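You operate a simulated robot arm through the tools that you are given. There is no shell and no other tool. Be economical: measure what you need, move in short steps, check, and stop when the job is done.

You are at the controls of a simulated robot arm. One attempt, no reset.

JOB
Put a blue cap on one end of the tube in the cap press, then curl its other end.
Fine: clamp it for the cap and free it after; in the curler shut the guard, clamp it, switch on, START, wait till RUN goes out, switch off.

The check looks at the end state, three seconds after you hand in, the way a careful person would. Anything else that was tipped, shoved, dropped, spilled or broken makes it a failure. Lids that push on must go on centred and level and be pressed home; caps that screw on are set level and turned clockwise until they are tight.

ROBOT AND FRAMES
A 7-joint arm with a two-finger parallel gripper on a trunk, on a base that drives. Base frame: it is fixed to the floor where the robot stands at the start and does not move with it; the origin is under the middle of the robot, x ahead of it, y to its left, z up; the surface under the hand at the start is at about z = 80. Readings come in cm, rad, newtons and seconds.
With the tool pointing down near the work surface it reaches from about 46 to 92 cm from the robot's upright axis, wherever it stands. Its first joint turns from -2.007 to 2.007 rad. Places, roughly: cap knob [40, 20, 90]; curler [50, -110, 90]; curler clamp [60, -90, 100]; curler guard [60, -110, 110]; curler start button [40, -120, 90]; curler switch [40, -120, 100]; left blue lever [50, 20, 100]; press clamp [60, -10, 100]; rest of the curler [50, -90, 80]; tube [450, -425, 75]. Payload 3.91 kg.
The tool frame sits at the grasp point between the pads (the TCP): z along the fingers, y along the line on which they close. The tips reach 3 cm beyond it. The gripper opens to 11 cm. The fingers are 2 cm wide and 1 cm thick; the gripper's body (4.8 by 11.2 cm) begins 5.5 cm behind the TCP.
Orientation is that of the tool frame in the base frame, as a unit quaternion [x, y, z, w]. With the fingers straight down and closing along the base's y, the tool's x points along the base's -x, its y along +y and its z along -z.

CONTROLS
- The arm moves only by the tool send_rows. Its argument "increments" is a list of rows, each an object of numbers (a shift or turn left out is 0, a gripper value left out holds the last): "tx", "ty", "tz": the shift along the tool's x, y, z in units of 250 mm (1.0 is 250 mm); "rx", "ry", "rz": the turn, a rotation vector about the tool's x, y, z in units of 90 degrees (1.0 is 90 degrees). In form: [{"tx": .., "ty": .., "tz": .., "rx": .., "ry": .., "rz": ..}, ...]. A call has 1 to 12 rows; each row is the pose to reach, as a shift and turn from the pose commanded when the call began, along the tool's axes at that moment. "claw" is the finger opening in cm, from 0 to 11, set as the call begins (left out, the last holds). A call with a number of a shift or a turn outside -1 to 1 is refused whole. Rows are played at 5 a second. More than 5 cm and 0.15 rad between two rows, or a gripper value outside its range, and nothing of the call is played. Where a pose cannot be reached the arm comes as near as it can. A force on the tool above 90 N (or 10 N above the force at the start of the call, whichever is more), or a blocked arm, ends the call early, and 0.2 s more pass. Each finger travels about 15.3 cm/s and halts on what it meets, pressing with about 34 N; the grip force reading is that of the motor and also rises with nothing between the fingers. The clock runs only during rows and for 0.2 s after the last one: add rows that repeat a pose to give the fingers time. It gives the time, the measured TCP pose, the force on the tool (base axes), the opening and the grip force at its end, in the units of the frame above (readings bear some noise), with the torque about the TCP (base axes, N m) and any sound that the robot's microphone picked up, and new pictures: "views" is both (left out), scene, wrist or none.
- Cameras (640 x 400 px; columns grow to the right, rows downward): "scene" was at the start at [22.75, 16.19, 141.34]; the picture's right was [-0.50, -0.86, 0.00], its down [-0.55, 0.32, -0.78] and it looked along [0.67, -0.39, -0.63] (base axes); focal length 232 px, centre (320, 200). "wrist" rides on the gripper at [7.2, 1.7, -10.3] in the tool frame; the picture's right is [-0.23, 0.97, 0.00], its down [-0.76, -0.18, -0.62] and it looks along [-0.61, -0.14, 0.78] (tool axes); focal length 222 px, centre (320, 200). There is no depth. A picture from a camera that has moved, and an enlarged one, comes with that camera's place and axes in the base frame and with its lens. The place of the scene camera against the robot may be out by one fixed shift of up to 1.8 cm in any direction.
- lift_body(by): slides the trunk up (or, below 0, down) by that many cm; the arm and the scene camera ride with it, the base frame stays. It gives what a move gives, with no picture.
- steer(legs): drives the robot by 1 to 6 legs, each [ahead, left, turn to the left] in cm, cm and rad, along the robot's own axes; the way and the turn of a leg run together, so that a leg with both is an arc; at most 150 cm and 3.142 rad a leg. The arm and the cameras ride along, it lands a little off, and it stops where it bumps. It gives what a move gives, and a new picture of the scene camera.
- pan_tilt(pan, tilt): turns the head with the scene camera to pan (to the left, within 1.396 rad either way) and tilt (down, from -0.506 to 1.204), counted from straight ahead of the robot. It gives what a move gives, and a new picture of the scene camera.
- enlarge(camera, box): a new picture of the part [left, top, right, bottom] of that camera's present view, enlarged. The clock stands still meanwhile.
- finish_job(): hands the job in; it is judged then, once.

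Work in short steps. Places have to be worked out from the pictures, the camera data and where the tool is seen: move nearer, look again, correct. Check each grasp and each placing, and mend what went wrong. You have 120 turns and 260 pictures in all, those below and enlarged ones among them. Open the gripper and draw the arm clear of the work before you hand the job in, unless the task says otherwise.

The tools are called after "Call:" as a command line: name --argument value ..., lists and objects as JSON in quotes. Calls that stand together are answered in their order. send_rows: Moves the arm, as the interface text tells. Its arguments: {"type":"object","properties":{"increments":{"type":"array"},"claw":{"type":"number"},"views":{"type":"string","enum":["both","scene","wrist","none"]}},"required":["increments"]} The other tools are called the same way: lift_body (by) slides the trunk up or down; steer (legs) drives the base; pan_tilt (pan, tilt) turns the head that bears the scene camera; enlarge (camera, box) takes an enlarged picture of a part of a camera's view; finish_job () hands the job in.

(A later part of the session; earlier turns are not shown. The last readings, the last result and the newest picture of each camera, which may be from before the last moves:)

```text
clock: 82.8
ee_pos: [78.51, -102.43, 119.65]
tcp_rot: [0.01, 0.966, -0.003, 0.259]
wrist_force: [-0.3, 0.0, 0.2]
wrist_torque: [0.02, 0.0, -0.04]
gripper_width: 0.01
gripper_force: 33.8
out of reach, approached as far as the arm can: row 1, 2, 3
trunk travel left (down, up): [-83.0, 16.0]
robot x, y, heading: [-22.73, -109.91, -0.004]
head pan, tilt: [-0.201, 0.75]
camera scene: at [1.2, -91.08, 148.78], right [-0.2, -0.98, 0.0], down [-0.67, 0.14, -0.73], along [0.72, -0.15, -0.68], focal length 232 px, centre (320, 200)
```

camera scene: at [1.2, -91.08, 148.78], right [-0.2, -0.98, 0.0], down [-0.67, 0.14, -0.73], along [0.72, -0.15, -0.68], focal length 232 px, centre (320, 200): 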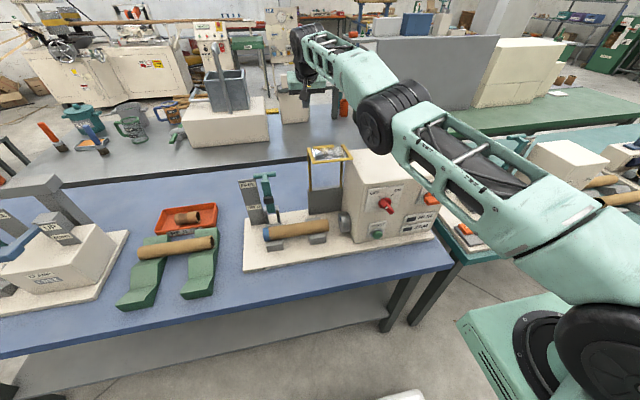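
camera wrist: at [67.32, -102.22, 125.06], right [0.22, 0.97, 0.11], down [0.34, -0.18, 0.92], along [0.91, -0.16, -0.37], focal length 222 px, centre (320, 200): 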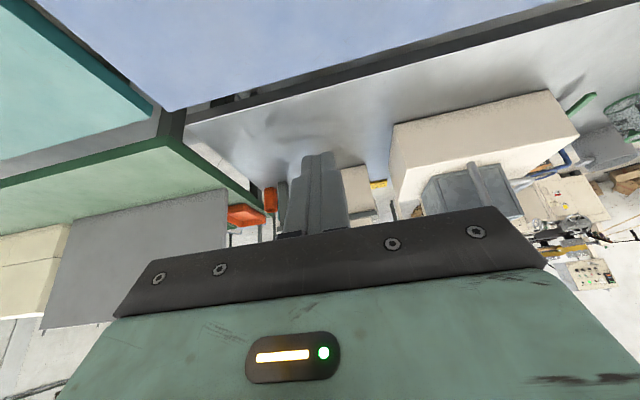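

Now test the opposite: command 25 cm inward (safe height above the guard).

Call:
send_rows --increments '[{"tx": 0.144, "tz": -0.083}, {"tx": 0.288, "tz": -0.167}, {"tx": 0.433, "tz": -0.25}, {"tx": 0.577, "tz": -0.333}, {"tx": 0.72, "tz": -0.417}, {"tx": 0.866, "tz": -0.5}]' --views "scene"

```text
clock: 84.2
ee_pos: [72.96, -92.05, 125.51]
tcp_rot: [0.011, 0.966, -0.005, 0.258]
wrist_force: [-0.2, 0.6, 0.5]
wrist_torque: [0.04, -0.01, 0.03]
gripper_width: 0.0
gripper_force: 33.9
out of reach, approached as far as the arm can: row 1, 2, 3, 4, 5, 6
trunk travel left (down, up): [-83.0, 16.0]
robot x, y, heading: [-22.19, -109.86, -0.008]
head pan, tilt: [-0.201, 0.75]
camera scene: at [1.21, -91.12, 148.79], right [-0.2, -0.98, 0.0], down [-0.67, 0.14, -0.73], along [0.72, -0.15, -0.68], focal length 232 px, centre (320, 200)
```

scene: 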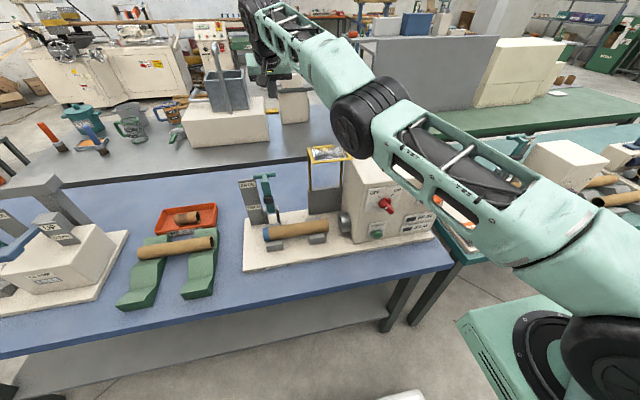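

Behaviour fits an extended-arm singularity with the command lying well inside. I bring the command back out to where the hand is (≈+40,+18,+12) to resync.

Call:
send_rows --increments '[{"tx": -0.163, "ty": 0.072, "tz": 0.038}, {"tx": -0.325, "ty": 0.144, "tz": 0.077}, {"tx": -0.488, "ty": 0.216, "tz": 0.115}, {"tx": -0.65, "ty": 0.288, "tz": 0.154}, {"tx": -0.813, "ty": 0.36, "tz": 0.192}]' --views "none"

Call:
send_rows --increments '[{"tx": -0.163, "ty": 0.072, "tz": 0.038}, {"tx": -0.325, "ty": 0.144, "tz": 0.077}, {"tx": -0.488, "ty": 0.216, "tz": 0.115}, {"tx": -0.65, "ty": 0.288, "tz": 0.154}]' --views "none"

```text
clock: 85.4
ee_pos: [73.44, -92.1, 125.38]
tcp_rot: [0.01, 0.966, -0.003, 0.259]
wrist_force: [-0.9, 0.6, 0.4]
wrist_torque: [0.0, -0.04, -0.01]
gripper_width: 0.0
gripper_force: 34.4
out of reach, approached as far as the arm can: row 1, 2, 3, 4, 5
trunk travel left (down, up): [-83.0, 16.0]
robot x, y, heading: [-22.3, -109.81, -0.001]
head pan, tilt: [-0.201, 0.75]
```

```text
clock: 86.4
ee_pos: [72.72, -91.16, 125.6]
tcp_rot: [0.01, 0.966, -0.003, 0.259]
wrist_force: [-0.7, 0.7, -0.7]
wrist_torque: [0.0, -0.02, -0.04]
gripper_width: 0.0
gripper_force: 33.9
out of reach, approached as far as the arm can: row 1, 2, 3, 4
trunk travel left (down, up): [-83.0, 16.0]
robot x, y, heading: [-22.14, -110.06, -0.004]
head pan, tilt: [-0.201, 0.75]
```

Since the set-down at full stretch, the arm is straight (singular) and the solver can't fold it. I reset the command with a small drive back, then fold by pitching the tool back while commanding inward.

Call:
steer --legs '[[-8, 0, 0]]'

Call:
send_rows --increments '[{"tx": 0.07, "tz": -0.04, "ry": 0.08}, {"tx": 0.14, "tz": -0.08, "ry": 0.16}, {"tx": 0.21, "tz": -0.12, "ry": 0.24}, {"tx": 0.28, "tz": -0.16, "ry": 0.32}, {"tx": 0.35, "tz": -0.2, "ry": 0.4}, {"tx": 0.42, "tz": -0.24, "ry": 0.48}, {"tx": 0.49, "tz": -0.28, "ry": 0.56}]' --views "scene"

```text
clock: 87.4
ee_pos: [64.84, -91.08, 125.62]
tcp_rot: [0.009, 0.966, -0.003, 0.259]
wrist_force: [0.1, -0.1, 0.0]
wrist_torque: [-0.01, 0.01, -0.01]
gripper_width: 0.01
gripper_force: 33.7
trunk travel left (down, up): [-83.0, 16.0]
robot x, y, heading: [-30.51, -109.98, -0.002]
head pan, tilt: [-0.201, 0.75]
camera scene: at [-6.74, -91.04, 148.78], right [-0.2, -0.98, 0.0], down [-0.67, 0.14, -0.73], along [0.72, -0.15, -0.68], focal length 232 px, centre (320, 200)
```

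scene: 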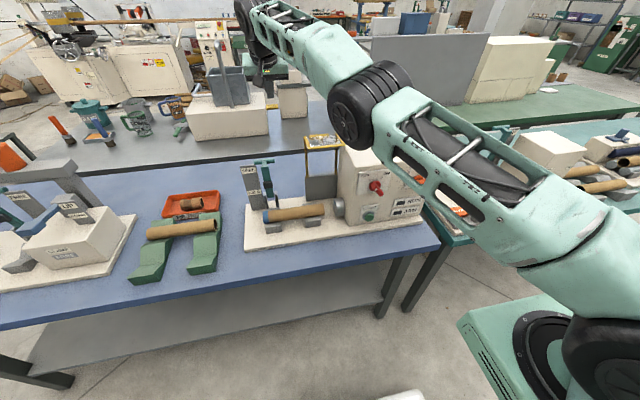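

```text
clock: 89.0
ee_pos: [47.65, -91.56, 123.72]
tcp_rot: [0.009, 0.987, 0.002, -0.159]
wrist_force: [0.0, 0.5, -1.1]
wrist_torque: [-0.04, 0.02, 0.02]
gripper_width: 0.0
gripper_force: 34.2
out of reach, approached as far as the arm can: row 1, 2, 3, 4, 5, 6, 7
trunk travel left (down, up): [-83.0, 16.0]
robot x, y, heading: [-30.31, -109.76, 0.001]
head pan, tilt: [-0.201, 0.75]
camera scene: at [-6.78, -91.04, 148.81], right [-0.2, -0.98, 0.0], down [-0.67, 0.14, -0.73], along [0.72, -0.15, -0.68], focal length 232 px, centre (320, 200)
```

scene: 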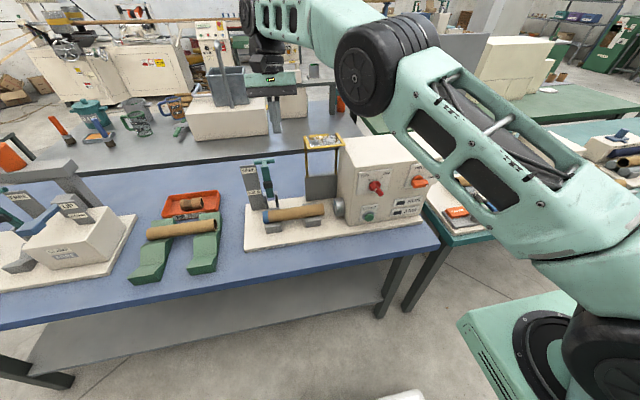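

The arm folds again. Continue a bit inward to see if tracking is restored.

Call:
send_rows --increments '[{"tx": 0.1, "tz": 0.03}, {"tx": 0.2, "tz": 0.065}, {"tx": 0.3, "tz": 0.1}, {"tx": 0.3, "tz": 0.1}]' --views "none"

Call:
send_rows --increments '[{"ry": -0.05}, {"ry": -0.1}, {"ry": -0.15}, {"ry": -0.2}, {"ry": -0.2}]' --views "none"

```text
clock: 90.0
ee_pos: [40.15, -91.72, 123.86]
tcp_rot: [0.009, 0.984, 0.0, -0.177]
wrist_force: [-0.7, -1.0, 0.9]
wrist_torque: [0.0, -0.02, 0.0]
gripper_width: 0.01
gripper_force: 34.0
trunk travel left (down, up): [-83.0, 16.0]
robot x, y, heading: [-30.44, -109.66, 0.002]
head pan, tilt: [-0.201, 0.75]
```

```text
clock: 91.2
ee_pos: [39.88, -91.82, 123.85]
tcp_rot: [0.01, 1.0, 0.001, -0.02]
wrist_force: [-0.1, -0.6, 0.2]
wrist_torque: [-0.02, 0.02, 0.02]
gripper_width: 0.04
gripper_force: 34.3
trunk travel left (down, up): [-83.0, 16.0]
robot x, y, heading: [-30.46, -109.67, -0.004]
head pan, tilt: [-0.201, 0.75]
```

Tracking is restored. I raise the hand, lower the trunk back by 8 cm, and drive 16 cm forward so the guard handle lies well within reach.

Call:
send_rows --increments '[{"tz": -0.16, "ry": -0.013}, {"tz": -0.32, "ry": -0.025}, {"tz": -0.32, "ry": -0.025}]' --views "none"

Call:
lift_body --by -8

Call:
steer --legs '[[16, 0, 0]]'

```text
clock: 92.0
ee_pos: [40.06, -91.64, 131.98]
tcp_rot: [0.01, 1.0, 0.001, 0.0]
wrist_force: [-0.4, 0.0, 0.2]
wrist_torque: [0.0, 0.03, 0.0]
gripper_width: 0.0
gripper_force: 34.2
trunk travel left (down, up): [-83.0, 16.0]
robot x, y, heading: [-30.24, -109.96, -0.0]
head pan, tilt: [-0.201, 0.75]
```

```text
clock: 93.2
ee_pos: [40.09, -91.68, 123.88]
tcp_rot: [0.01, 1.0, 0.0, -0.001]
wrist_force: [-1.4, -1.0, 0.4]
wrist_torque: [-0.04, -0.03, -0.02]
gripper_width: 0.0
gripper_force: 33.9
trunk travel left (down, up): [-75.0, 24.0]
robot x, y, heading: [-30.4, -109.76, 0.001]
head pan, tilt: [-0.201, 0.75]
```

```text
clock: 94.6
ee_pos: [55.94, -91.83, 124.0]
tcp_rot: [0.011, 1.0, 0.0, -0.001]
wrist_force: [0.5, -0.9, -0.3]
wrist_torque: [-0.01, -0.03, -0.02]
gripper_width: 0.0
gripper_force: 34.3
trunk travel left (down, up): [-75.0, 24.0]
robot x, y, heading: [-14.28, -109.91, 0.001]
head pan, tilt: [-0.201, 0.75]
camera scene: at [9.2, -91.09, 140.79], right [-0.2, -0.98, 0.0], down [-0.67, 0.14, -0.73], along [0.72, -0.15, -0.68], focal length 232 px, centre (320, 200)
```

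scene: 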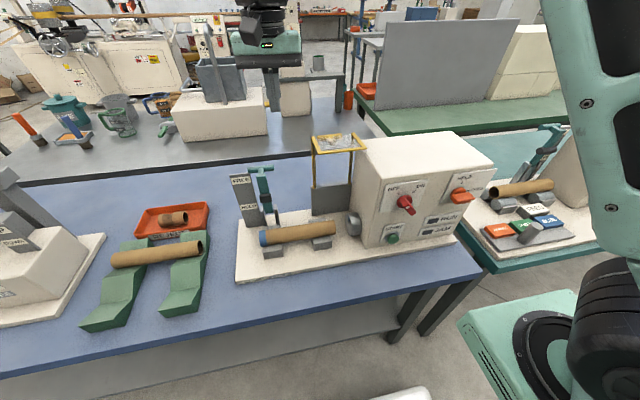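

Configuration is good now. Move over to behind the guard handle, pitching 30°.

Call:
send_rows --increments '[{"tx": -0.1, "ty": -0.1, "ry": -0.056}, {"tx": -0.2, "ty": -0.2, "ry": -0.11}, {"tx": -0.3, "ty": -0.3, "ry": -0.167}, {"tx": -0.4, "ty": -0.4, "ry": -0.222, "rz": -0.01}, {"tx": -0.5, "ty": -0.5, "ry": -0.278, "rz": -0.014}, {"tx": -0.58, "ty": -0.563, "ry": -0.333, "rz": -0.014}, {"tx": -0.58, "ty": -0.563, "tz": 0.16, "ry": -0.333, "rz": -0.014}, {"tx": -0.58, "ty": -0.563, "tz": 0.16, "ry": -0.333, "rz": -0.014}]' --views "wrist"

Call:
enlarge --camera "scene" --box '[270, 60, 400, 230]'

```text
clock: 96.4
ee_pos: [70.07, -106.2, 119.65]
tcp_rot: [-0.001, 0.966, -0.003, 0.258]
wrist_force: [0.0, 0.8, 0.1]
wrist_torque: [-0.01, -0.01, 0.02]
gripper_width: 0.0
gripper_force: 33.8
trunk travel left (down, up): [-75.0, 24.0]
robot x, y, heading: [-14.07, -109.87, 0.002]
head pan, tilt: [-0.201, 0.75]
camera wrist: at [58.74, -104.43, 125.11], right [0.2, 0.97, 0.11], down [0.35, -0.17, 0.92], along [0.92, -0.14, -0.37], focal length 222 px, centre (320, 200)
```

wrist: 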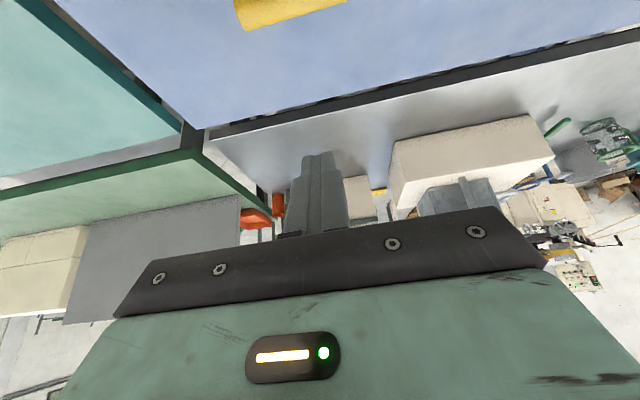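

```text
2.35 times, centred on (335, 145) of scene
camera zoom: at [9.21, -91.09, 140.78], right [-0.2, -0.98, 0.0], down [-0.67, 0.14, -0.73], along [0.72, -0.15, -0.68], focal length 546 px, centre (285, 329)
```

zoom: 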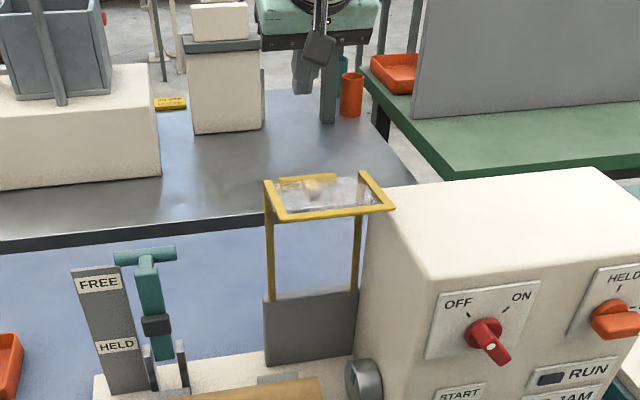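

Handle bar confirmed under the fingers. Lower behind it.

Call:
send_rows --increments '[{"tx": 0.05, "tz": 0.09}, {"tx": 0.1, "tz": 0.18}, {"tx": 0.153, "tz": 0.265}, {"tx": 0.153, "tz": 0.265}]' --views "wrist"

Call:
enlarge --camera "scene" --box '[270, 60, 400, 230]'

Call:
enlarge --camera "scene" --box '[370, 160, 480, 250]'

```text
clock: 97.4
ee_pos: [69.97, -106.23, 112.27]
tcp_rot: [0.0, 0.966, -0.004, 0.258]
wrist_force: [0.0, 0.0, 0.8]
wrist_torque: [0.01, -0.03, -0.02]
gripper_width: 0.0
gripper_force: 33.6
trunk travel left (down, up): [-75.0, 24.0]
robot x, y, heading: [-14.37, -109.71, -0.004]
head pan, tilt: [-0.201, 0.75]
camera wrist: at [58.63, -104.55, 117.52], right [0.2, 0.97, 0.11], down [0.35, -0.17, 0.92], along [0.92, -0.14, -0.38], focal length 222 px, centre (320, 200)
```

wrist: 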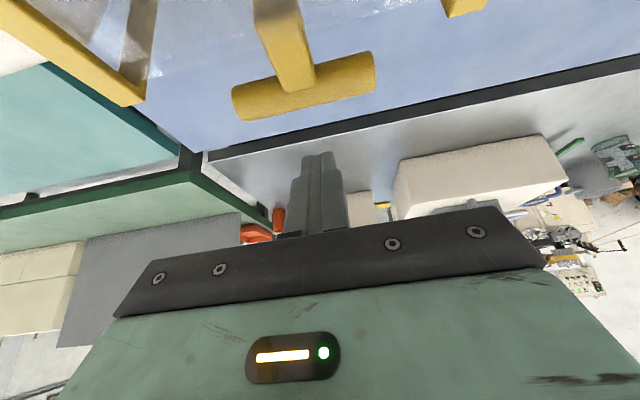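

```text
2.35 times, centred on (335, 145) of scene
camera zoom: at [9.21, -91.09, 140.78], right [-0.2, -0.98, 0.0], down [-0.67, 0.14, -0.73], along [0.72, -0.15, -0.68], focal length 546 px, centre (285, 329)
```

zoom: 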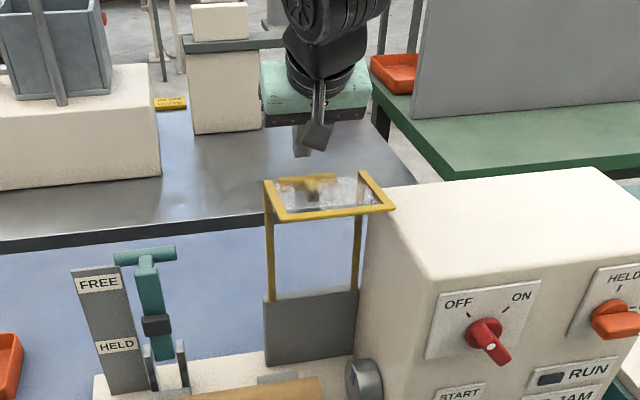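

```text
4.44 times, centred on (425, 205) of scene
camera zoom: at [9.21, -91.09, 140.78], right [-0.2, -0.98, 0.0], down [-0.67, 0.14, -0.73], along [0.72, -0.15, -0.68], focal length 1032 px, centre (-147, 178)
```

zoom: 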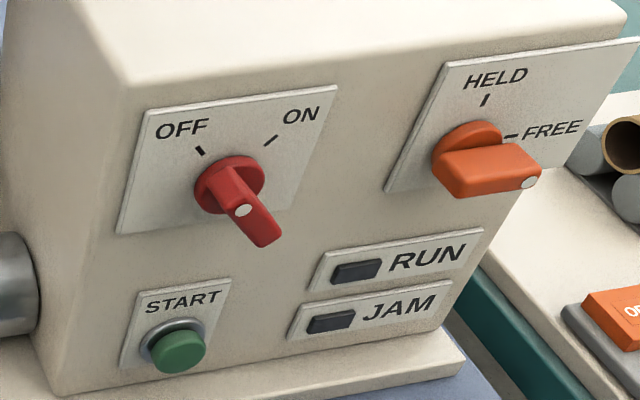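

The selector, lights and switch are clear (red switch OFF). Bar is a bit lower (≈67.6, −106, 107); go 2 cm deeper and start pulling the guard forward.

Call:
send_rows --increments '[{"tz": 0.08}, {"tx": 0.06, "tz": 0.08}, {"tx": 0.12, "tz": 0.08}, {"tx": 0.18, "tz": 0.02}, {"tx": 0.256, "tz": -0.05}]' --views "wrist"

Call:
enlarge --camera "scene" --box '[270, 60, 400, 230]'

```text
clock: 98.6
ee_pos: [63.92, -106.14, 110.02]
tcp_rot: [-0.001, 0.966, -0.003, 0.258]
wrist_force: [0.6, 0.4, 0.4]
wrist_torque: [0.01, 0.01, -0.02]
gripper_width: 0.0
gripper_force: 33.2
trunk travel left (down, up): [-75.0, 24.0]
robot x, y, heading: [-13.96, -109.77, -0.004]
head pan, tilt: [-0.201, 0.75]
camera wrist: at [52.53, -104.42, 115.35], right [0.2, 0.97, 0.11], down [0.35, -0.17, 0.92], along [0.92, -0.14, -0.38], focal length 222 px, centre (320, 200)
```

wrist: 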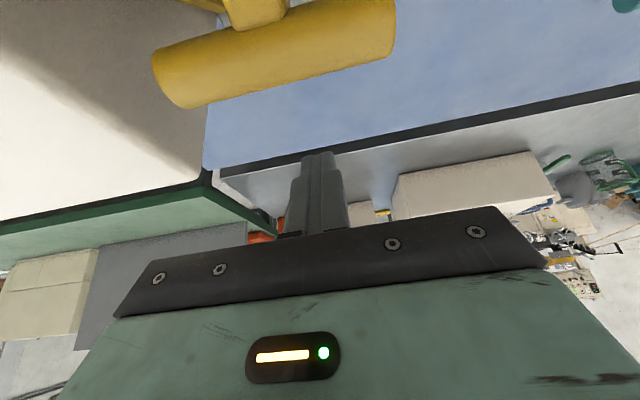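

```text
2.35 times, centred on (335, 145) of scene
camera zoom: at [9.25, -91.1, 140.77], right [-0.2, -0.98, 0.0], down [-0.67, 0.14, -0.73], along [0.72, -0.15, -0.68], focal length 546 px, centre (285, 329)
```

zoom: 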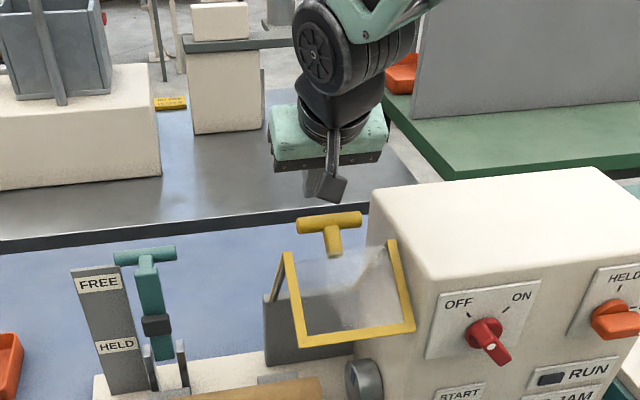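

The guard swung forward about half way. Continue following the arc.

Call:
send_rows --increments '[{"tx": 0.09, "tz": -0.04}, {"tx": 0.18, "tz": -0.08}, {"tx": 0.27, "tz": -0.09}, {"tx": 0.37, "tz": -0.094}]' --views "wrist"

Call:
enlarge --camera "scene" --box '[270, 80, 420, 260]'

```text
clock: 99.6
ee_pos: [55.09, -106.26, 107.56]
tcp_rot: [-0.002, 0.966, -0.003, 0.258]
wrist_force: [-0.6, -0.1, -0.3]
wrist_torque: [0.02, -0.02, -0.01]
gripper_width: 0.0
gripper_force: 34.2
trunk travel left (down, up): [-75.0, 24.0]
robot x, y, heading: [-14.44, -109.65, -0.002]
head pan, tilt: [-0.201, 0.75]
camera wrist: at [43.78, -104.61, 112.92], right [0.2, 0.97, 0.11], down [0.35, -0.17, 0.92], along [0.92, -0.14, -0.37], focal length 222 px, centre (320, 200)
```

wrist: 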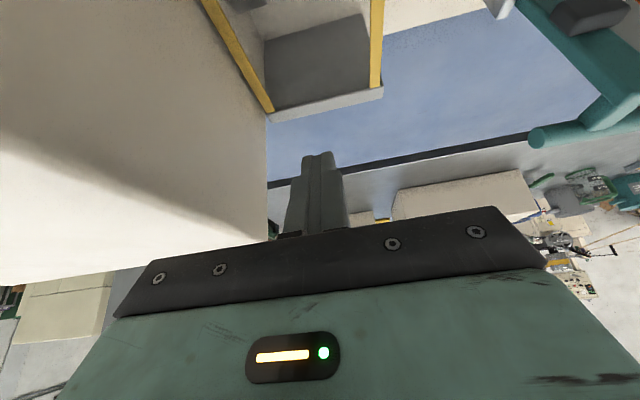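

```text
2.22 times, centred on (345, 170) of scene
camera zoom: at [9.23, -91.1, 140.78], right [-0.2, -0.98, 0.0], down [-0.67, 0.14, -0.73], along [0.72, -0.15, -0.68], focal length 516 px, centre (264, 267)
```

zoom: 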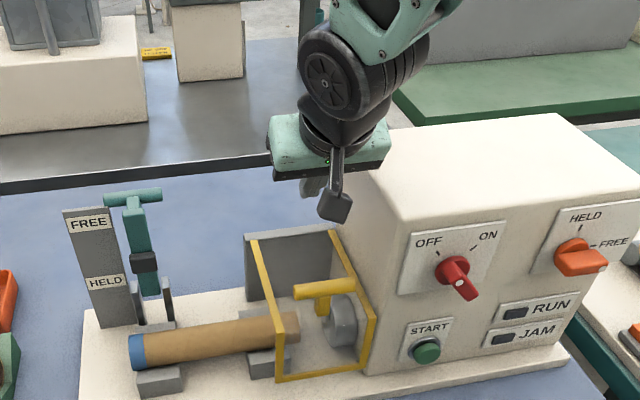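

Guard is shut over the tube end. Retreat upward, level the tool, and drive to the clamp (same relative stance as used at the press).

Call:
send_rows --increments '[{"tx": 0.004, "tz": -0.12, "ry": 0.02}, {"tx": 0.008, "tz": -0.25, "ry": 0.08}, {"tx": 0.013, "tz": -0.38, "ry": 0.14}, {"tx": 0.018, "tz": -0.51, "ry": 0.2}, {"tx": 0.022, "tz": -0.64, "ry": 0.27}, {"tx": 0.026, "tz": -0.754, "ry": 0.333}, {"tx": 0.026, "tz": -0.754, "ry": 0.333}]' --claw 5 --views "none"

Call:
steer --legs '[[-6, 31, 0]]'

Call:
enlarge --camera "scene" --box '[320, 130, 520, 280]'

```text
clock: 101.2
ee_pos: [45.17, -106.3, 123.93]
tcp_rot: [0.0, 1.0, -0.002, -0.001]
wrist_force: [-0.3, 1.0, -0.4]
wrist_torque: [-0.01, -0.01, 0.01]
gripper_width: 5.02
gripper_force: 0.1
trunk travel left (down, up): [-75.0, 24.0]
robot x, y, heading: [-14.39, -110.04, 0.001]
head pan, tilt: [-0.201, 0.75]
```

```text
clock: 103.3
ee_pos: [39.27, -76.4, 123.87]
tcp_rot: [0.002, 1.0, -0.002, -0.001]
wrist_force: [0.1, -0.3, 0.6]
wrist_torque: [0.03, -0.05, -0.03]
gripper_width: 5.03
gripper_force: 0.1
trunk travel left (down, up): [-75.0, 24.0]
robot x, y, heading: [-20.14, -79.71, -0.008]
head pan, tilt: [-0.201, 0.75]
camera scene: at [3.49, -61.13, 140.78], right [-0.21, -0.98, 0.0], down [-0.67, 0.14, -0.73], along [0.72, -0.15, -0.68], focal length 232 px, centre (320, 200)
```

scene: 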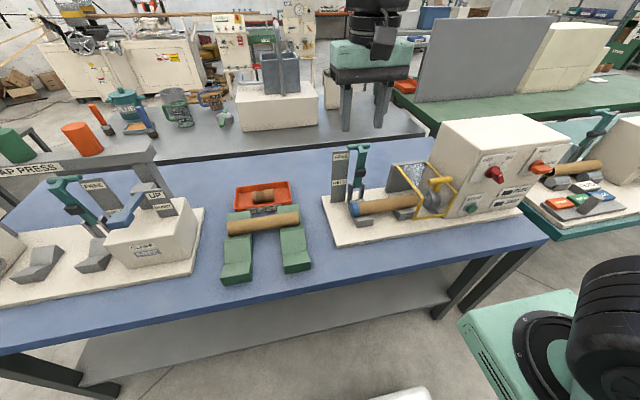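

```text
2.67 times, centred on (420, 205) of scene
camera zoom: at [3.49, -61.13, 140.78], right [-0.21, -0.98, 0.0], down [-0.67, 0.14, -0.73], along [0.72, -0.15, -0.68], focal length 619 px, centre (53, 187)
```

zoom: 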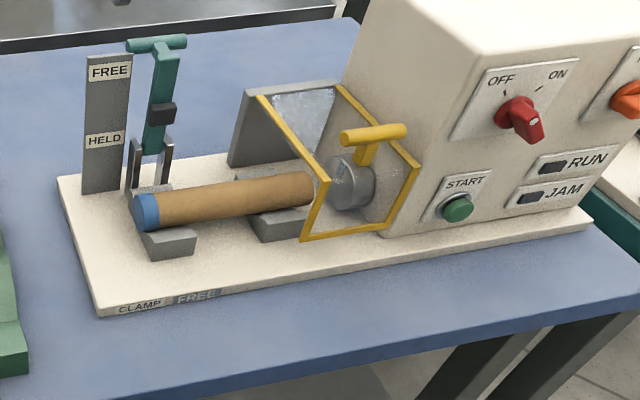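

Now approach the curler clamp lever (y≈−85.8) with the pitched tool as before.

Call:
send_rows --increments '[{"tx": -0.06, "ty": -0.06, "tz": 0.1, "ry": -0.07}, {"tx": -0.14, "ty": -0.12, "tz": 0.21, "ry": -0.14}, {"tx": -0.23, "ty": -0.18, "tz": 0.32, "ry": -0.21}, {"tx": -0.32, "ty": -0.24, "tz": 0.43, "ry": -0.28}, {"tx": -0.41, "ty": -0.3, "tz": 0.53, "ry": -0.36}, {"tx": -0.5, "ty": -0.36, "tz": 0.63, "ry": -0.43}, {"tx": -0.56, "ty": -0.376, "tz": 0.7, "ry": -0.5}, {"tx": -0.56, "ty": -0.376, "tz": 0.7, "ry": -0.5}]' --views "wrist"

Call:
enlarge --camera "wrist" --box '[210, 0, 430, 220]'

```text
clock: 105.1
ee_pos: [53.44, -86.18, 106.45]
tcp_rot: [0.001, 0.924, -0.004, 0.383]
wrist_force: [0.4, 0.8, 0.2]
wrist_torque: [-0.02, -0.01, 0.0]
gripper_width: 5.04
gripper_force: 0.1
trunk travel left (down, up): [-75.0, 24.0]
robot x, y, heading: [-20.7, -79.31, -0.011]
head pan, tilt: [-0.201, 0.75]
camera wrist: at [41.02, -84.45, 108.56], right [0.17, 0.97, 0.15], down [0.1, -0.17, 0.98], along [0.98, -0.15, -0.12], focal length 222 px, centre (320, 200)
```

wrist: 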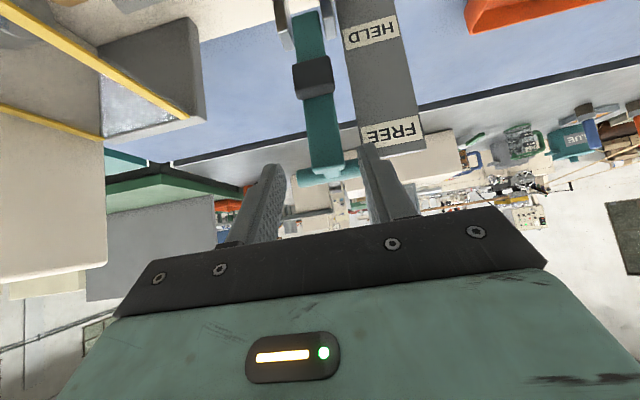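

```text
1.82 times, centred on (320, 110) of wrist
camera zoom: at [41.02, -84.45, 108.56], right [0.17, 0.97, 0.15], down [0.1, -0.17, 0.98], along [0.98, -0.15, -0.12], focal length 404 px, centre (320, 364)
```

zoom: 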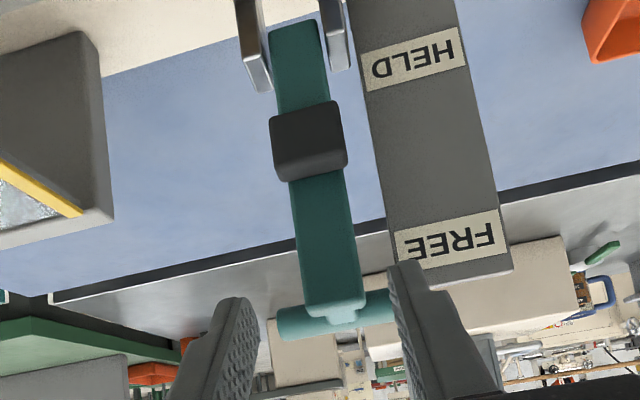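

Alignment matches the press case. Advance to the grip point on the stem and close.

Call:
send_rows --increments '[{"tz": 0.12, "tx": 0.006}, {"tz": 0.24, "tx": 0.012}, {"tz": 0.36, "tx": 0.017}, {"tz": 0.36, "tx": 0.017}]' --views "wrist"

Call:
send_rows --increments '[{}, {}, {}]' --claw 0 --views "none"

```text
clock: 106.1
ee_pos: [59.51, -86.0, 99.63]
tcp_rot: [0.003, 0.924, -0.005, 0.382]
wrist_force: [-0.2, -0.5, -0.1]
wrist_torque: [0.01, 0.02, 0.0]
gripper_width: 5.02
gripper_force: 0.0
trunk travel left (down, up): [-75.0, 24.0]
robot x, y, heading: [-20.06, -80.04, -0.013]
head pan, tilt: [-0.201, 0.75]
camera wrist: at [47.07, -84.29, 101.86], right [0.17, 0.97, 0.15], down [0.1, -0.17, 0.98], along [0.98, -0.15, -0.12], focal length 222 px, centre (320, 200)
```

wrist: 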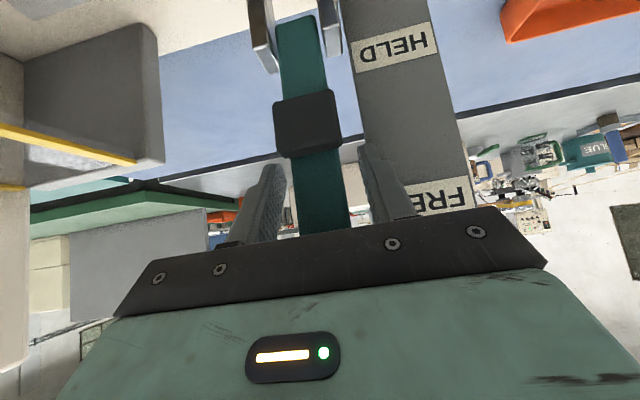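

```text
clock: 106.9
ee_pos: [59.51, -85.79, 99.67]
tcp_rot: [0.0, 0.924, -0.002, 0.382]
wrist_force: [1.2, 7.6, -3.0]
wrist_torque: [0.87, -0.17, 0.12]
gripper_width: 2.58
gripper_force: 44.7
trunk travel left (down, up): [-75.0, 24.0]
robot x, y, heading: [-19.81, -79.87, -0.005]
head pan, tilt: [-0.201, 0.75]
```

Gripped (2.58 cm). Repeat the same pulling arc as at the press.

Call:
send_rows --increments '[{"tx": 0.026, "tz": -0.023, "ty": 0.006}, {"tx": 0.052, "tz": -0.043, "ty": 0.006}, {"tx": 0.08, "tz": -0.061, "ty": 0.006}, {"tx": 0.11, "tz": -0.078, "ty": 0.006}]' --views "none"

Call:
send_rows --increments '[{"tx": 0.04, "tz": -0.014}, {"tx": 0.08, "tz": -0.026}, {"tx": 0.12, "tz": -0.032}, {"tx": 0.165, "tz": -0.035}]' --views "wrist"

```text
clock: 107.9
ee_pos: [55.99, -85.96, 99.31]
tcp_rot: [0.001, 0.924, -0.003, 0.382]
wrist_force: [17.3, 8.1, -2.1]
wrist_torque: [2.2, -1.45, 0.91]
gripper_width: 2.61
gripper_force: 45.0
trunk travel left (down, up): [-75.0, 24.0]
robot x, y, heading: [-20.08, -79.89, -0.009]
head pan, tilt: [-0.201, 0.75]
```

```text
clock: 108.9
ee_pos: [52.61, -85.84, 97.08]
tcp_rot: [0.0, 0.922, -0.003, 0.387]
wrist_force: [12.8, 4.7, 22.2]
wrist_torque: [2.48, -2.42, 1.71]
gripper_width: 2.61
gripper_force: 44.8
trunk travel left (down, up): [-75.0, 24.0]
robot x, y, heading: [-20.04, -79.68, -0.01]
head pan, tilt: [-0.201, 0.75]
camera wrist: at [40.21, -84.18, 99.19], right [0.16, 0.97, 0.16], down [0.09, -0.17, 0.98], along [0.98, -0.15, -0.12], focal length 222 px, centre (320, 200)
```

wrist: 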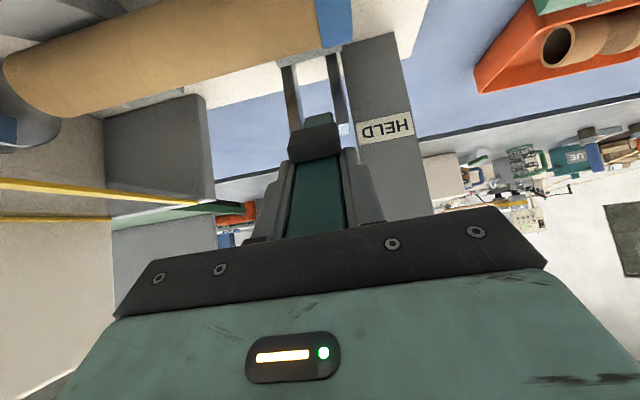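

Same state as at the press. Open, withdraw the same way, and check the clamp label.

Call:
send_rows --increments '[{}, {}]' --claw 5 --views "none"

Call:
send_rows --increments '[{"tx": 0.02, "tz": -0.05}, {"tx": 0.02, "tz": -0.2}, {"tx": 0.02, "tz": -0.38}, {"tx": -0.1, "tz": -0.5}, {"tx": -0.1, "tz": -0.5}]' --views "none"

Call:
enlarge --camera "scene" --box '[320, 130, 520, 280]'

```text
clock: 109.5
ee_pos: [52.37, -86.06, 96.85]
tcp_rot: [0.002, 0.925, -0.005, 0.38]
wrist_force: [0.0, 0.3, -1.3]
wrist_torque: [0.04, -0.02, 0.02]
gripper_width: 5.03
gripper_force: 0.0
trunk travel left (down, up): [-75.0, 24.0]
robot x, y, heading: [-19.83, -79.93, -0.008]
head pan, tilt: [-0.201, 0.75]
```

```text
clock: 110.7
ee_pos: [45.38, -86.05, 107.59]
tcp_rot: [0.001, 0.924, -0.003, 0.382]
wrist_force: [0.4, 0.0, -0.1]
wrist_torque: [-0.01, 0.02, 0.01]
gripper_width: 5.01
gripper_force: 0.0
trunk travel left (down, up): [-75.0, 24.0]
robot x, y, heading: [-20.52, -79.7, -0.009]
head pan, tilt: [-0.201, 0.75]
```

```text
2.67 times, centred on (420, 205) of scene
camera zoom: at [3.5, -61.12, 140.78], right [-0.21, -0.98, 0.0], down [-0.67, 0.14, -0.73], along [0.72, -0.15, -0.68], focal length 619 px, centre (53, 187)
```

zoom: 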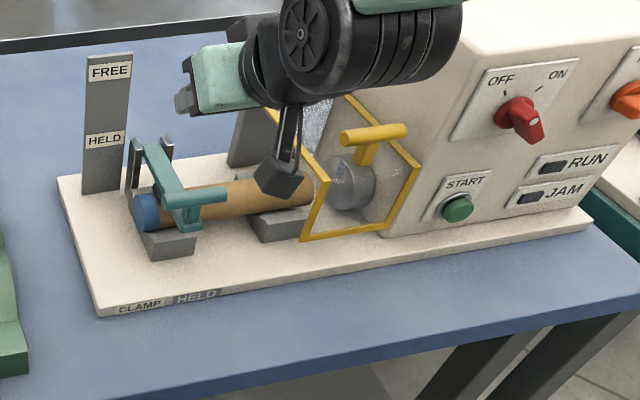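

Curler clamp reads HELD. Next the red switch: I drive back and right so that a horizontal tool can face the panel.

Call:
steer --legs '[[-22, 0, 0], [0, -38, 0]]'

```text
clock: 114.3
ee_pos: [23.11, -124.54, 107.62]
tcp_rot: [0.005, 0.925, -0.005, 0.381]
wrist_force: [-0.7, -1.4, -0.5]
wrist_torque: [0.02, 0.02, 0.02]
gripper_width: 5.03
gripper_force: 0.1
trunk travel left (down, up): [-75.0, 24.0]
robot x, y, heading: [-42.7, -117.53, -0.016]
head pan, tilt: [-0.201, 0.75]
camera scene: at [-18.64, -99.16, 140.78], right [-0.22, -0.98, 0.0], down [-0.67, 0.15, -0.73], along [0.71, -0.16, -0.68], focal length 232 px, centre (320, 200)
```

scene: 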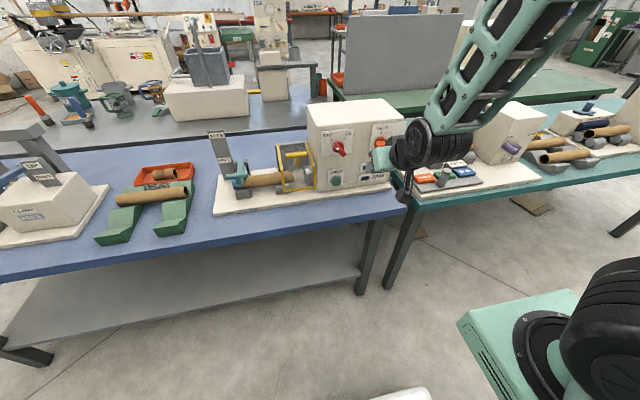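

Pitch the tool to horizontal at a standoff in front of the switch.

Call:
send_rows --increments '[{"tz": 0.06, "ty": 0.03, "ry": -0.083}, {"tz": 0.13, "ty": 0.06, "ry": -0.167}, {"tz": 0.19, "ty": 0.09, "ry": -0.25}, {"tz": 0.26, "ty": 0.12, "ry": -0.333}, {"tz": 0.32, "ty": 0.15, "ry": -0.417}, {"tz": 0.38, "ty": 0.18, "ry": -0.5}, {"tz": 0.38, "ty": 0.18, "ry": -0.5}]' --claw 5 --views "wrist"

Call:
enlarge --camera "scene" --box '[260, 80, 420, 220]'

```text
clock: 116.0
ee_pos: [29.97, -120.13, 100.63]
tcp_rot: [0.003, 0.707, -0.008, 0.707]
wrist_force: [-0.5, -0.4, 0.6]
wrist_torque: [0.01, -0.02, 0.02]
gripper_width: 4.99
gripper_force: 0.1
trunk travel left (down, up): [-75.0, 24.0]
robot x, y, heading: [-42.56, -117.63, -0.017]
head pan, tilt: [-0.201, 0.75]
camera wrist: at [19.62, -118.43, 93.48], right [0.02, 0.98, 0.22], down [-0.63, -0.16, 0.76], along [0.78, -0.15, 0.61], focal length 222 px, centre (320, 200)
```

wrist: 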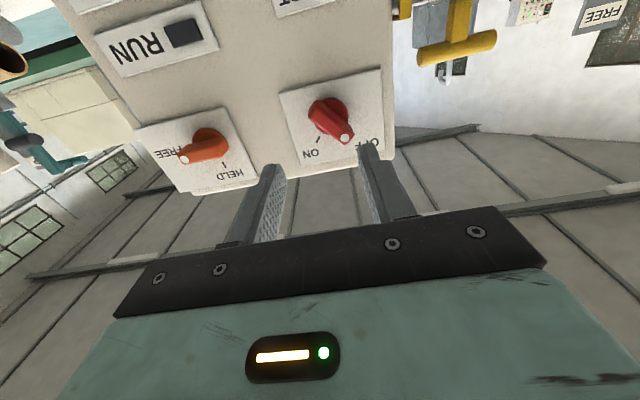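

```text
2.86 times, centred on (340, 150) of scene
camera zoom: at [-18.65, -99.17, 140.78], right [-0.22, -0.98, 0.0], down [-0.67, 0.15, -0.73], along [0.71, -0.16, -0.68], focal length 663 px, centre (263, 343)
```

zoom: 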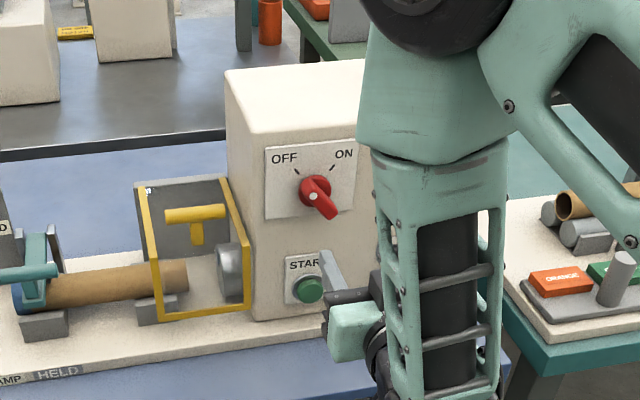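

The switch's dot points to OFF. I rotate the tool −45° to straddle the bar, and come closer.

Call:
send_rows --increments '[{"rz": -0.09, "tz": 0.03}, {"rz": -0.18, "tz": 0.07}, {"rz": -0.27, "tz": 0.1}, {"rz": -0.36, "tz": 0.13}, {"rz": -0.44, "tz": 0.16}, {"rz": -0.5, "tz": 0.19, "ty": 0.012, "tx": -0.015}, {"rz": -0.5, "tz": 0.19, "ty": 0.012, "tx": -0.015}]' --claw 4.5 --views "wrist"

Call:
enlarge --camera "wrist" --box '[180, 0, 460, 220]'

Call:
enlarge --camera "scene" --box '[290, 90, 400, 200]'

```text
clock: 117.5
ee_pos: [34.59, -119.92, 101.22]
tcp_rot: [-0.267, 0.655, -0.277, 0.65]
wrist_force: [-0.4, 0.4, -0.7]
wrist_torque: [0.01, 0.01, 0.03]
gripper_width: 4.51
gripper_force: 0.0
trunk travel left (down, up): [-75.0, 24.0]
robot x, y, heading: [-42.68, -117.65, -0.023]
head pan, tilt: [-0.201, 0.75]
camera wrist: at [24.22, -123.76, 94.89], right [0.01, 0.84, -0.53], down [-0.62, 0.43, 0.66], along [0.79, 0.32, 0.53], focal length 222 px, centre (320, 200)
```

wrist: 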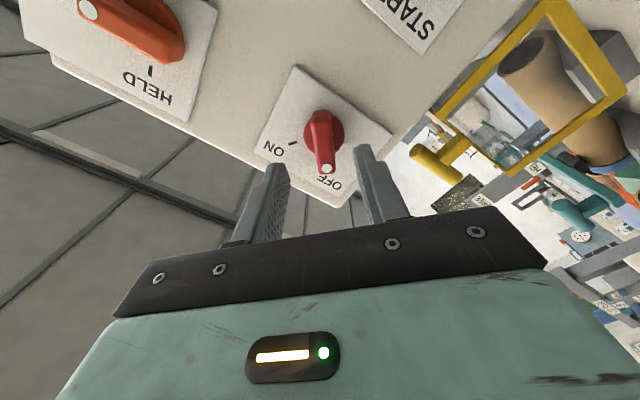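

```text
1.82 times, centred on (320, 110) of wrist
camera zoom: at [24.22, -123.76, 94.89], right [0.01, 0.84, -0.53], down [-0.62, 0.43, 0.66], along [0.79, 0.32, 0.53], focal length 404 px, centre (320, 364)
```

zoom: 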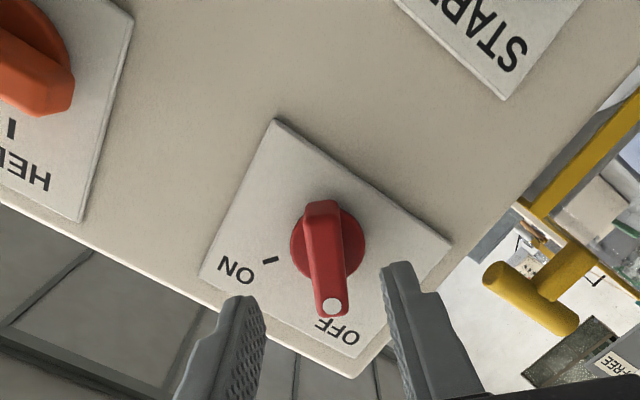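

```text
3.64 times, centred on (345, 145) of scene
camera zoom: at [-18.63, -99.16, 140.78], right [-0.22, -0.98, 0.0], down [-0.67, 0.15, -0.73], along [0.71, -0.16, -0.68], focal length 844 px, centre (229, 400)
```

zoom: 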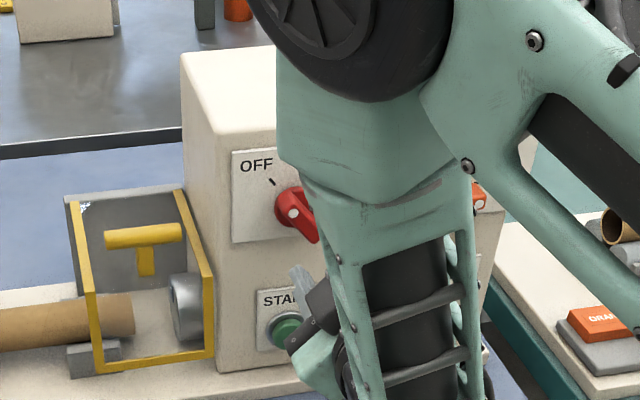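

Bar lies between the fingers. Correct ~0.4 cm and advance 5 cm.

Call:
send_rows --increments '[{"ty": 0.016, "tx": -0.012, "tz": 0.08}, {"ty": 0.016, "tx": -0.012, "tz": 0.15}, {"ty": 0.016, "tx": -0.012, "tz": 0.21}, {"ty": 0.016, "tx": -0.012, "tz": 0.21}]' --views "wrist"

Call:
enlarge --camera "wrist" --box '[180, 30, 460, 230]'

```text
clock: 118.5
ee_pos: [39.83, -119.53, 101.24]
tcp_rot: [-0.268, 0.655, -0.277, 0.649]
wrist_force: [0.4, 0.1, -0.6]
wrist_torque: [-0.02, -0.03, 0.03]
gripper_width: 4.49
gripper_force: 0.1
trunk travel left (down, up): [-75.0, 24.0]
robot x, y, heading: [-42.34, -117.33, -0.021]
head pan, tilt: [-0.201, 0.75]
camera wrist: at [29.36, -123.27, 94.84], right [0.01, 0.85, -0.53], down [-0.62, 0.43, 0.66], along [0.79, 0.32, 0.53], focal length 222 px, centre (320, 200)
```

wrist: 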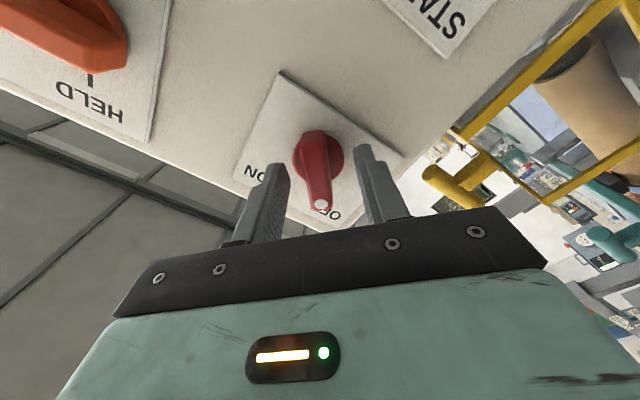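

```text
2.00 times, centred on (320, 130) of wrist
camera zoom: at [29.36, -123.27, 94.84], right [0.01, 0.85, -0.53], down [-0.62, 0.43, 0.66], along [0.79, 0.32, 0.53], focal length 444 px, centre (320, 340)
```

zoom: 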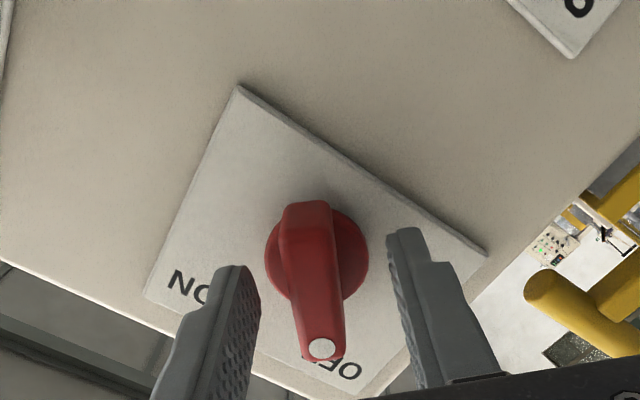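

Well centred on the bar. Advance 0.8 cm and close.

Call:
send_rows --increments '[{"tz": 0.03}, {"tz": 0.03}]' --views "none"

Call:
send_rows --increments '[{}, {}, {}]' --claw 0 --views "wrist"

```text
clock: 119.2
ee_pos: [40.5, -119.5, 101.11]
tcp_rot: [-0.267, 0.655, -0.277, 0.65]
wrist_force: [1.3, 0.5, -0.1]
wrist_torque: [0.0, -0.01, -0.02]
gripper_width: 4.49
gripper_force: 0.0
trunk travel left (down, up): [-75.0, 24.0]
robot x, y, heading: [-42.23, -117.8, -0.016]
head pan, tilt: [-0.201, 0.75]
```

```text
clock: 120.0
ee_pos: [40.36, -119.62, 101.28]
tcp_rot: [-0.267, 0.655, -0.278, 0.65]
wrist_force: [1.8, -6.3, 7.8]
wrist_torque: [0.97, 0.92, 0.51]
gripper_width: 1.8
gripper_force: 44.6
trunk travel left (down, up): [-75.0, 24.0]
robot x, y, heading: [-42.38, -117.47, -0.017]
head pan, tilt: [-0.201, 0.75]
camera wrist: at [30.09, -123.4, 94.94], right [0.01, 0.85, -0.53], down [-0.62, 0.43, 0.66], along [0.79, 0.32, 0.53], focal length 222 px, centre (320, 200)
```

wrist: 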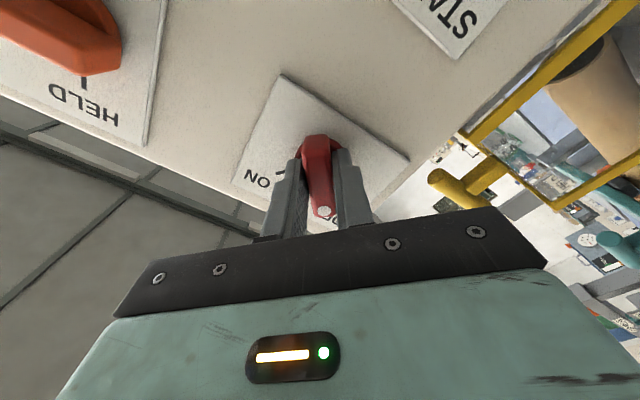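

Bar gripped (1.8 cm). Turn clockwise toward ON, +90° in steps.

Call:
send_rows --increments '[{"rz": 0.09}, {"rz": 0.18}, {"rz": 0.27}, {"rz": 0.36}, {"rz": 0.45}, {"rz": 0.54}, {"rz": 0.63}, {"rz": 0.72}, {"rz": 0.81}, {"rz": 0.9}, {"rz": 0.98}, {"rz": 0.98}]' --views "wrist"

Call:
enlarge --camera "scene" --box '[290, 90, 430, 200]'

```text
clock: 122.5
ee_pos: [40.44, -119.06, 101.31]
tcp_rot: [0.263, 0.657, 0.254, 0.659]
wrist_force: [-3.8, 23.3, 8.4]
wrist_torque: [-1.07, -0.88, 0.71]
gripper_width: 1.7
gripper_force: 44.9
trunk travel left (down, up): [-75.0, 24.0]
robot x, y, heading: [-42.69, -117.25, -0.013]
head pan, tilt: [-0.201, 0.75]
camera wrist: at [30.22, -112.9, 97.08], right [0.01, 0.56, 0.83], down [-0.63, -0.64, 0.44], along [0.78, -0.53, 0.35], focal length 222 px, centre (320, 200)
```

wrist: 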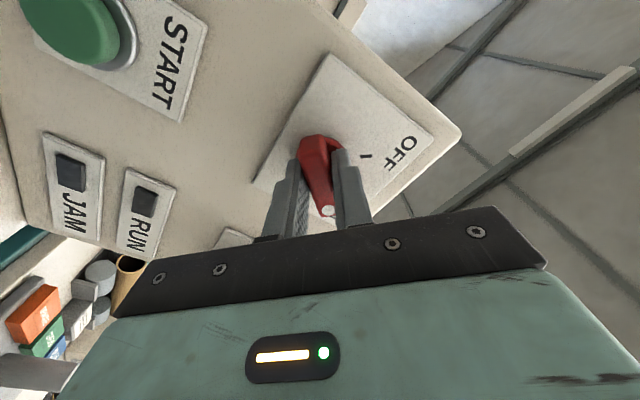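

```text
3.64 times, centred on (360, 145) of scene
camera zoom: at [-18.7, -99.01, 140.77], right [-0.22, -0.98, 0.0], down [-0.67, 0.15, -0.73], along [0.71, -0.16, -0.68], focal length 844 px, centre (174, 400)
```

zoom: 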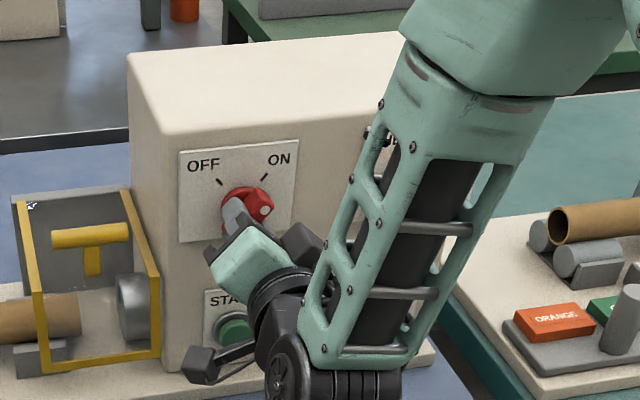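

It turned; open, retreat, and check the switch position.

Call:
send_rows --increments '[{}, {}, {"tz": -0.06}, {"tz": -0.2}, {"tz": -0.36}, {"tz": -0.36}]' --claw 4.5 --views "wrist"

Call:
enlarge --camera "scene" --box '[290, 90, 430, 200]'

```text
clock: 124.0
ee_pos: [31.41, -119.27, 101.09]
tcp_rot: [0.264, 0.656, 0.253, 0.66]
wrist_force: [0.2, -0.6, 0.4]
wrist_torque: [0.02, 0.0, 0.04]
gripper_width: 4.52
gripper_force: 0.0
trunk travel left (down, up): [-75.0, 24.0]
robot x, y, heading: [-42.45, -117.23, -0.017]
head pan, tilt: [-0.201, 0.75]
camera wrist: at [21.25, -112.97, 96.96], right [0.01, 0.56, 0.83], down [-0.63, -0.64, 0.44], along [0.77, -0.53, 0.35], focal length 222 px, centre (320, 200)
```

wrist: 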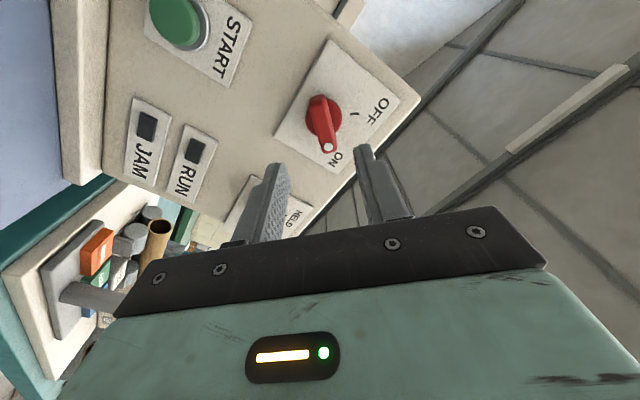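

```text
3.64 times, centred on (360, 145) of scene
camera zoom: at [-18.62, -99.16, 140.78], right [-0.22, -0.98, 0.0], down [-0.67, 0.15, -0.73], along [0.71, -0.16, -0.68], focal length 844 px, centre (174, 400)
```

zoom: 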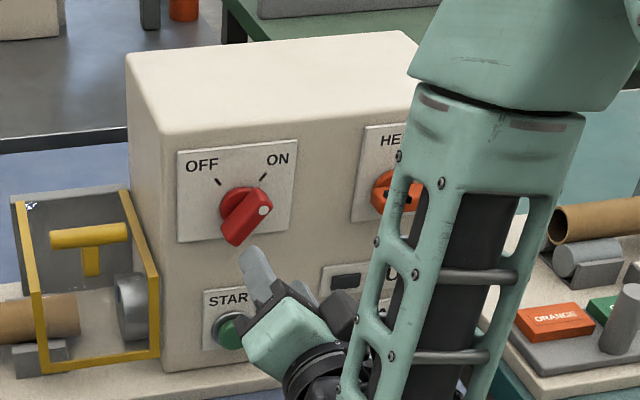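

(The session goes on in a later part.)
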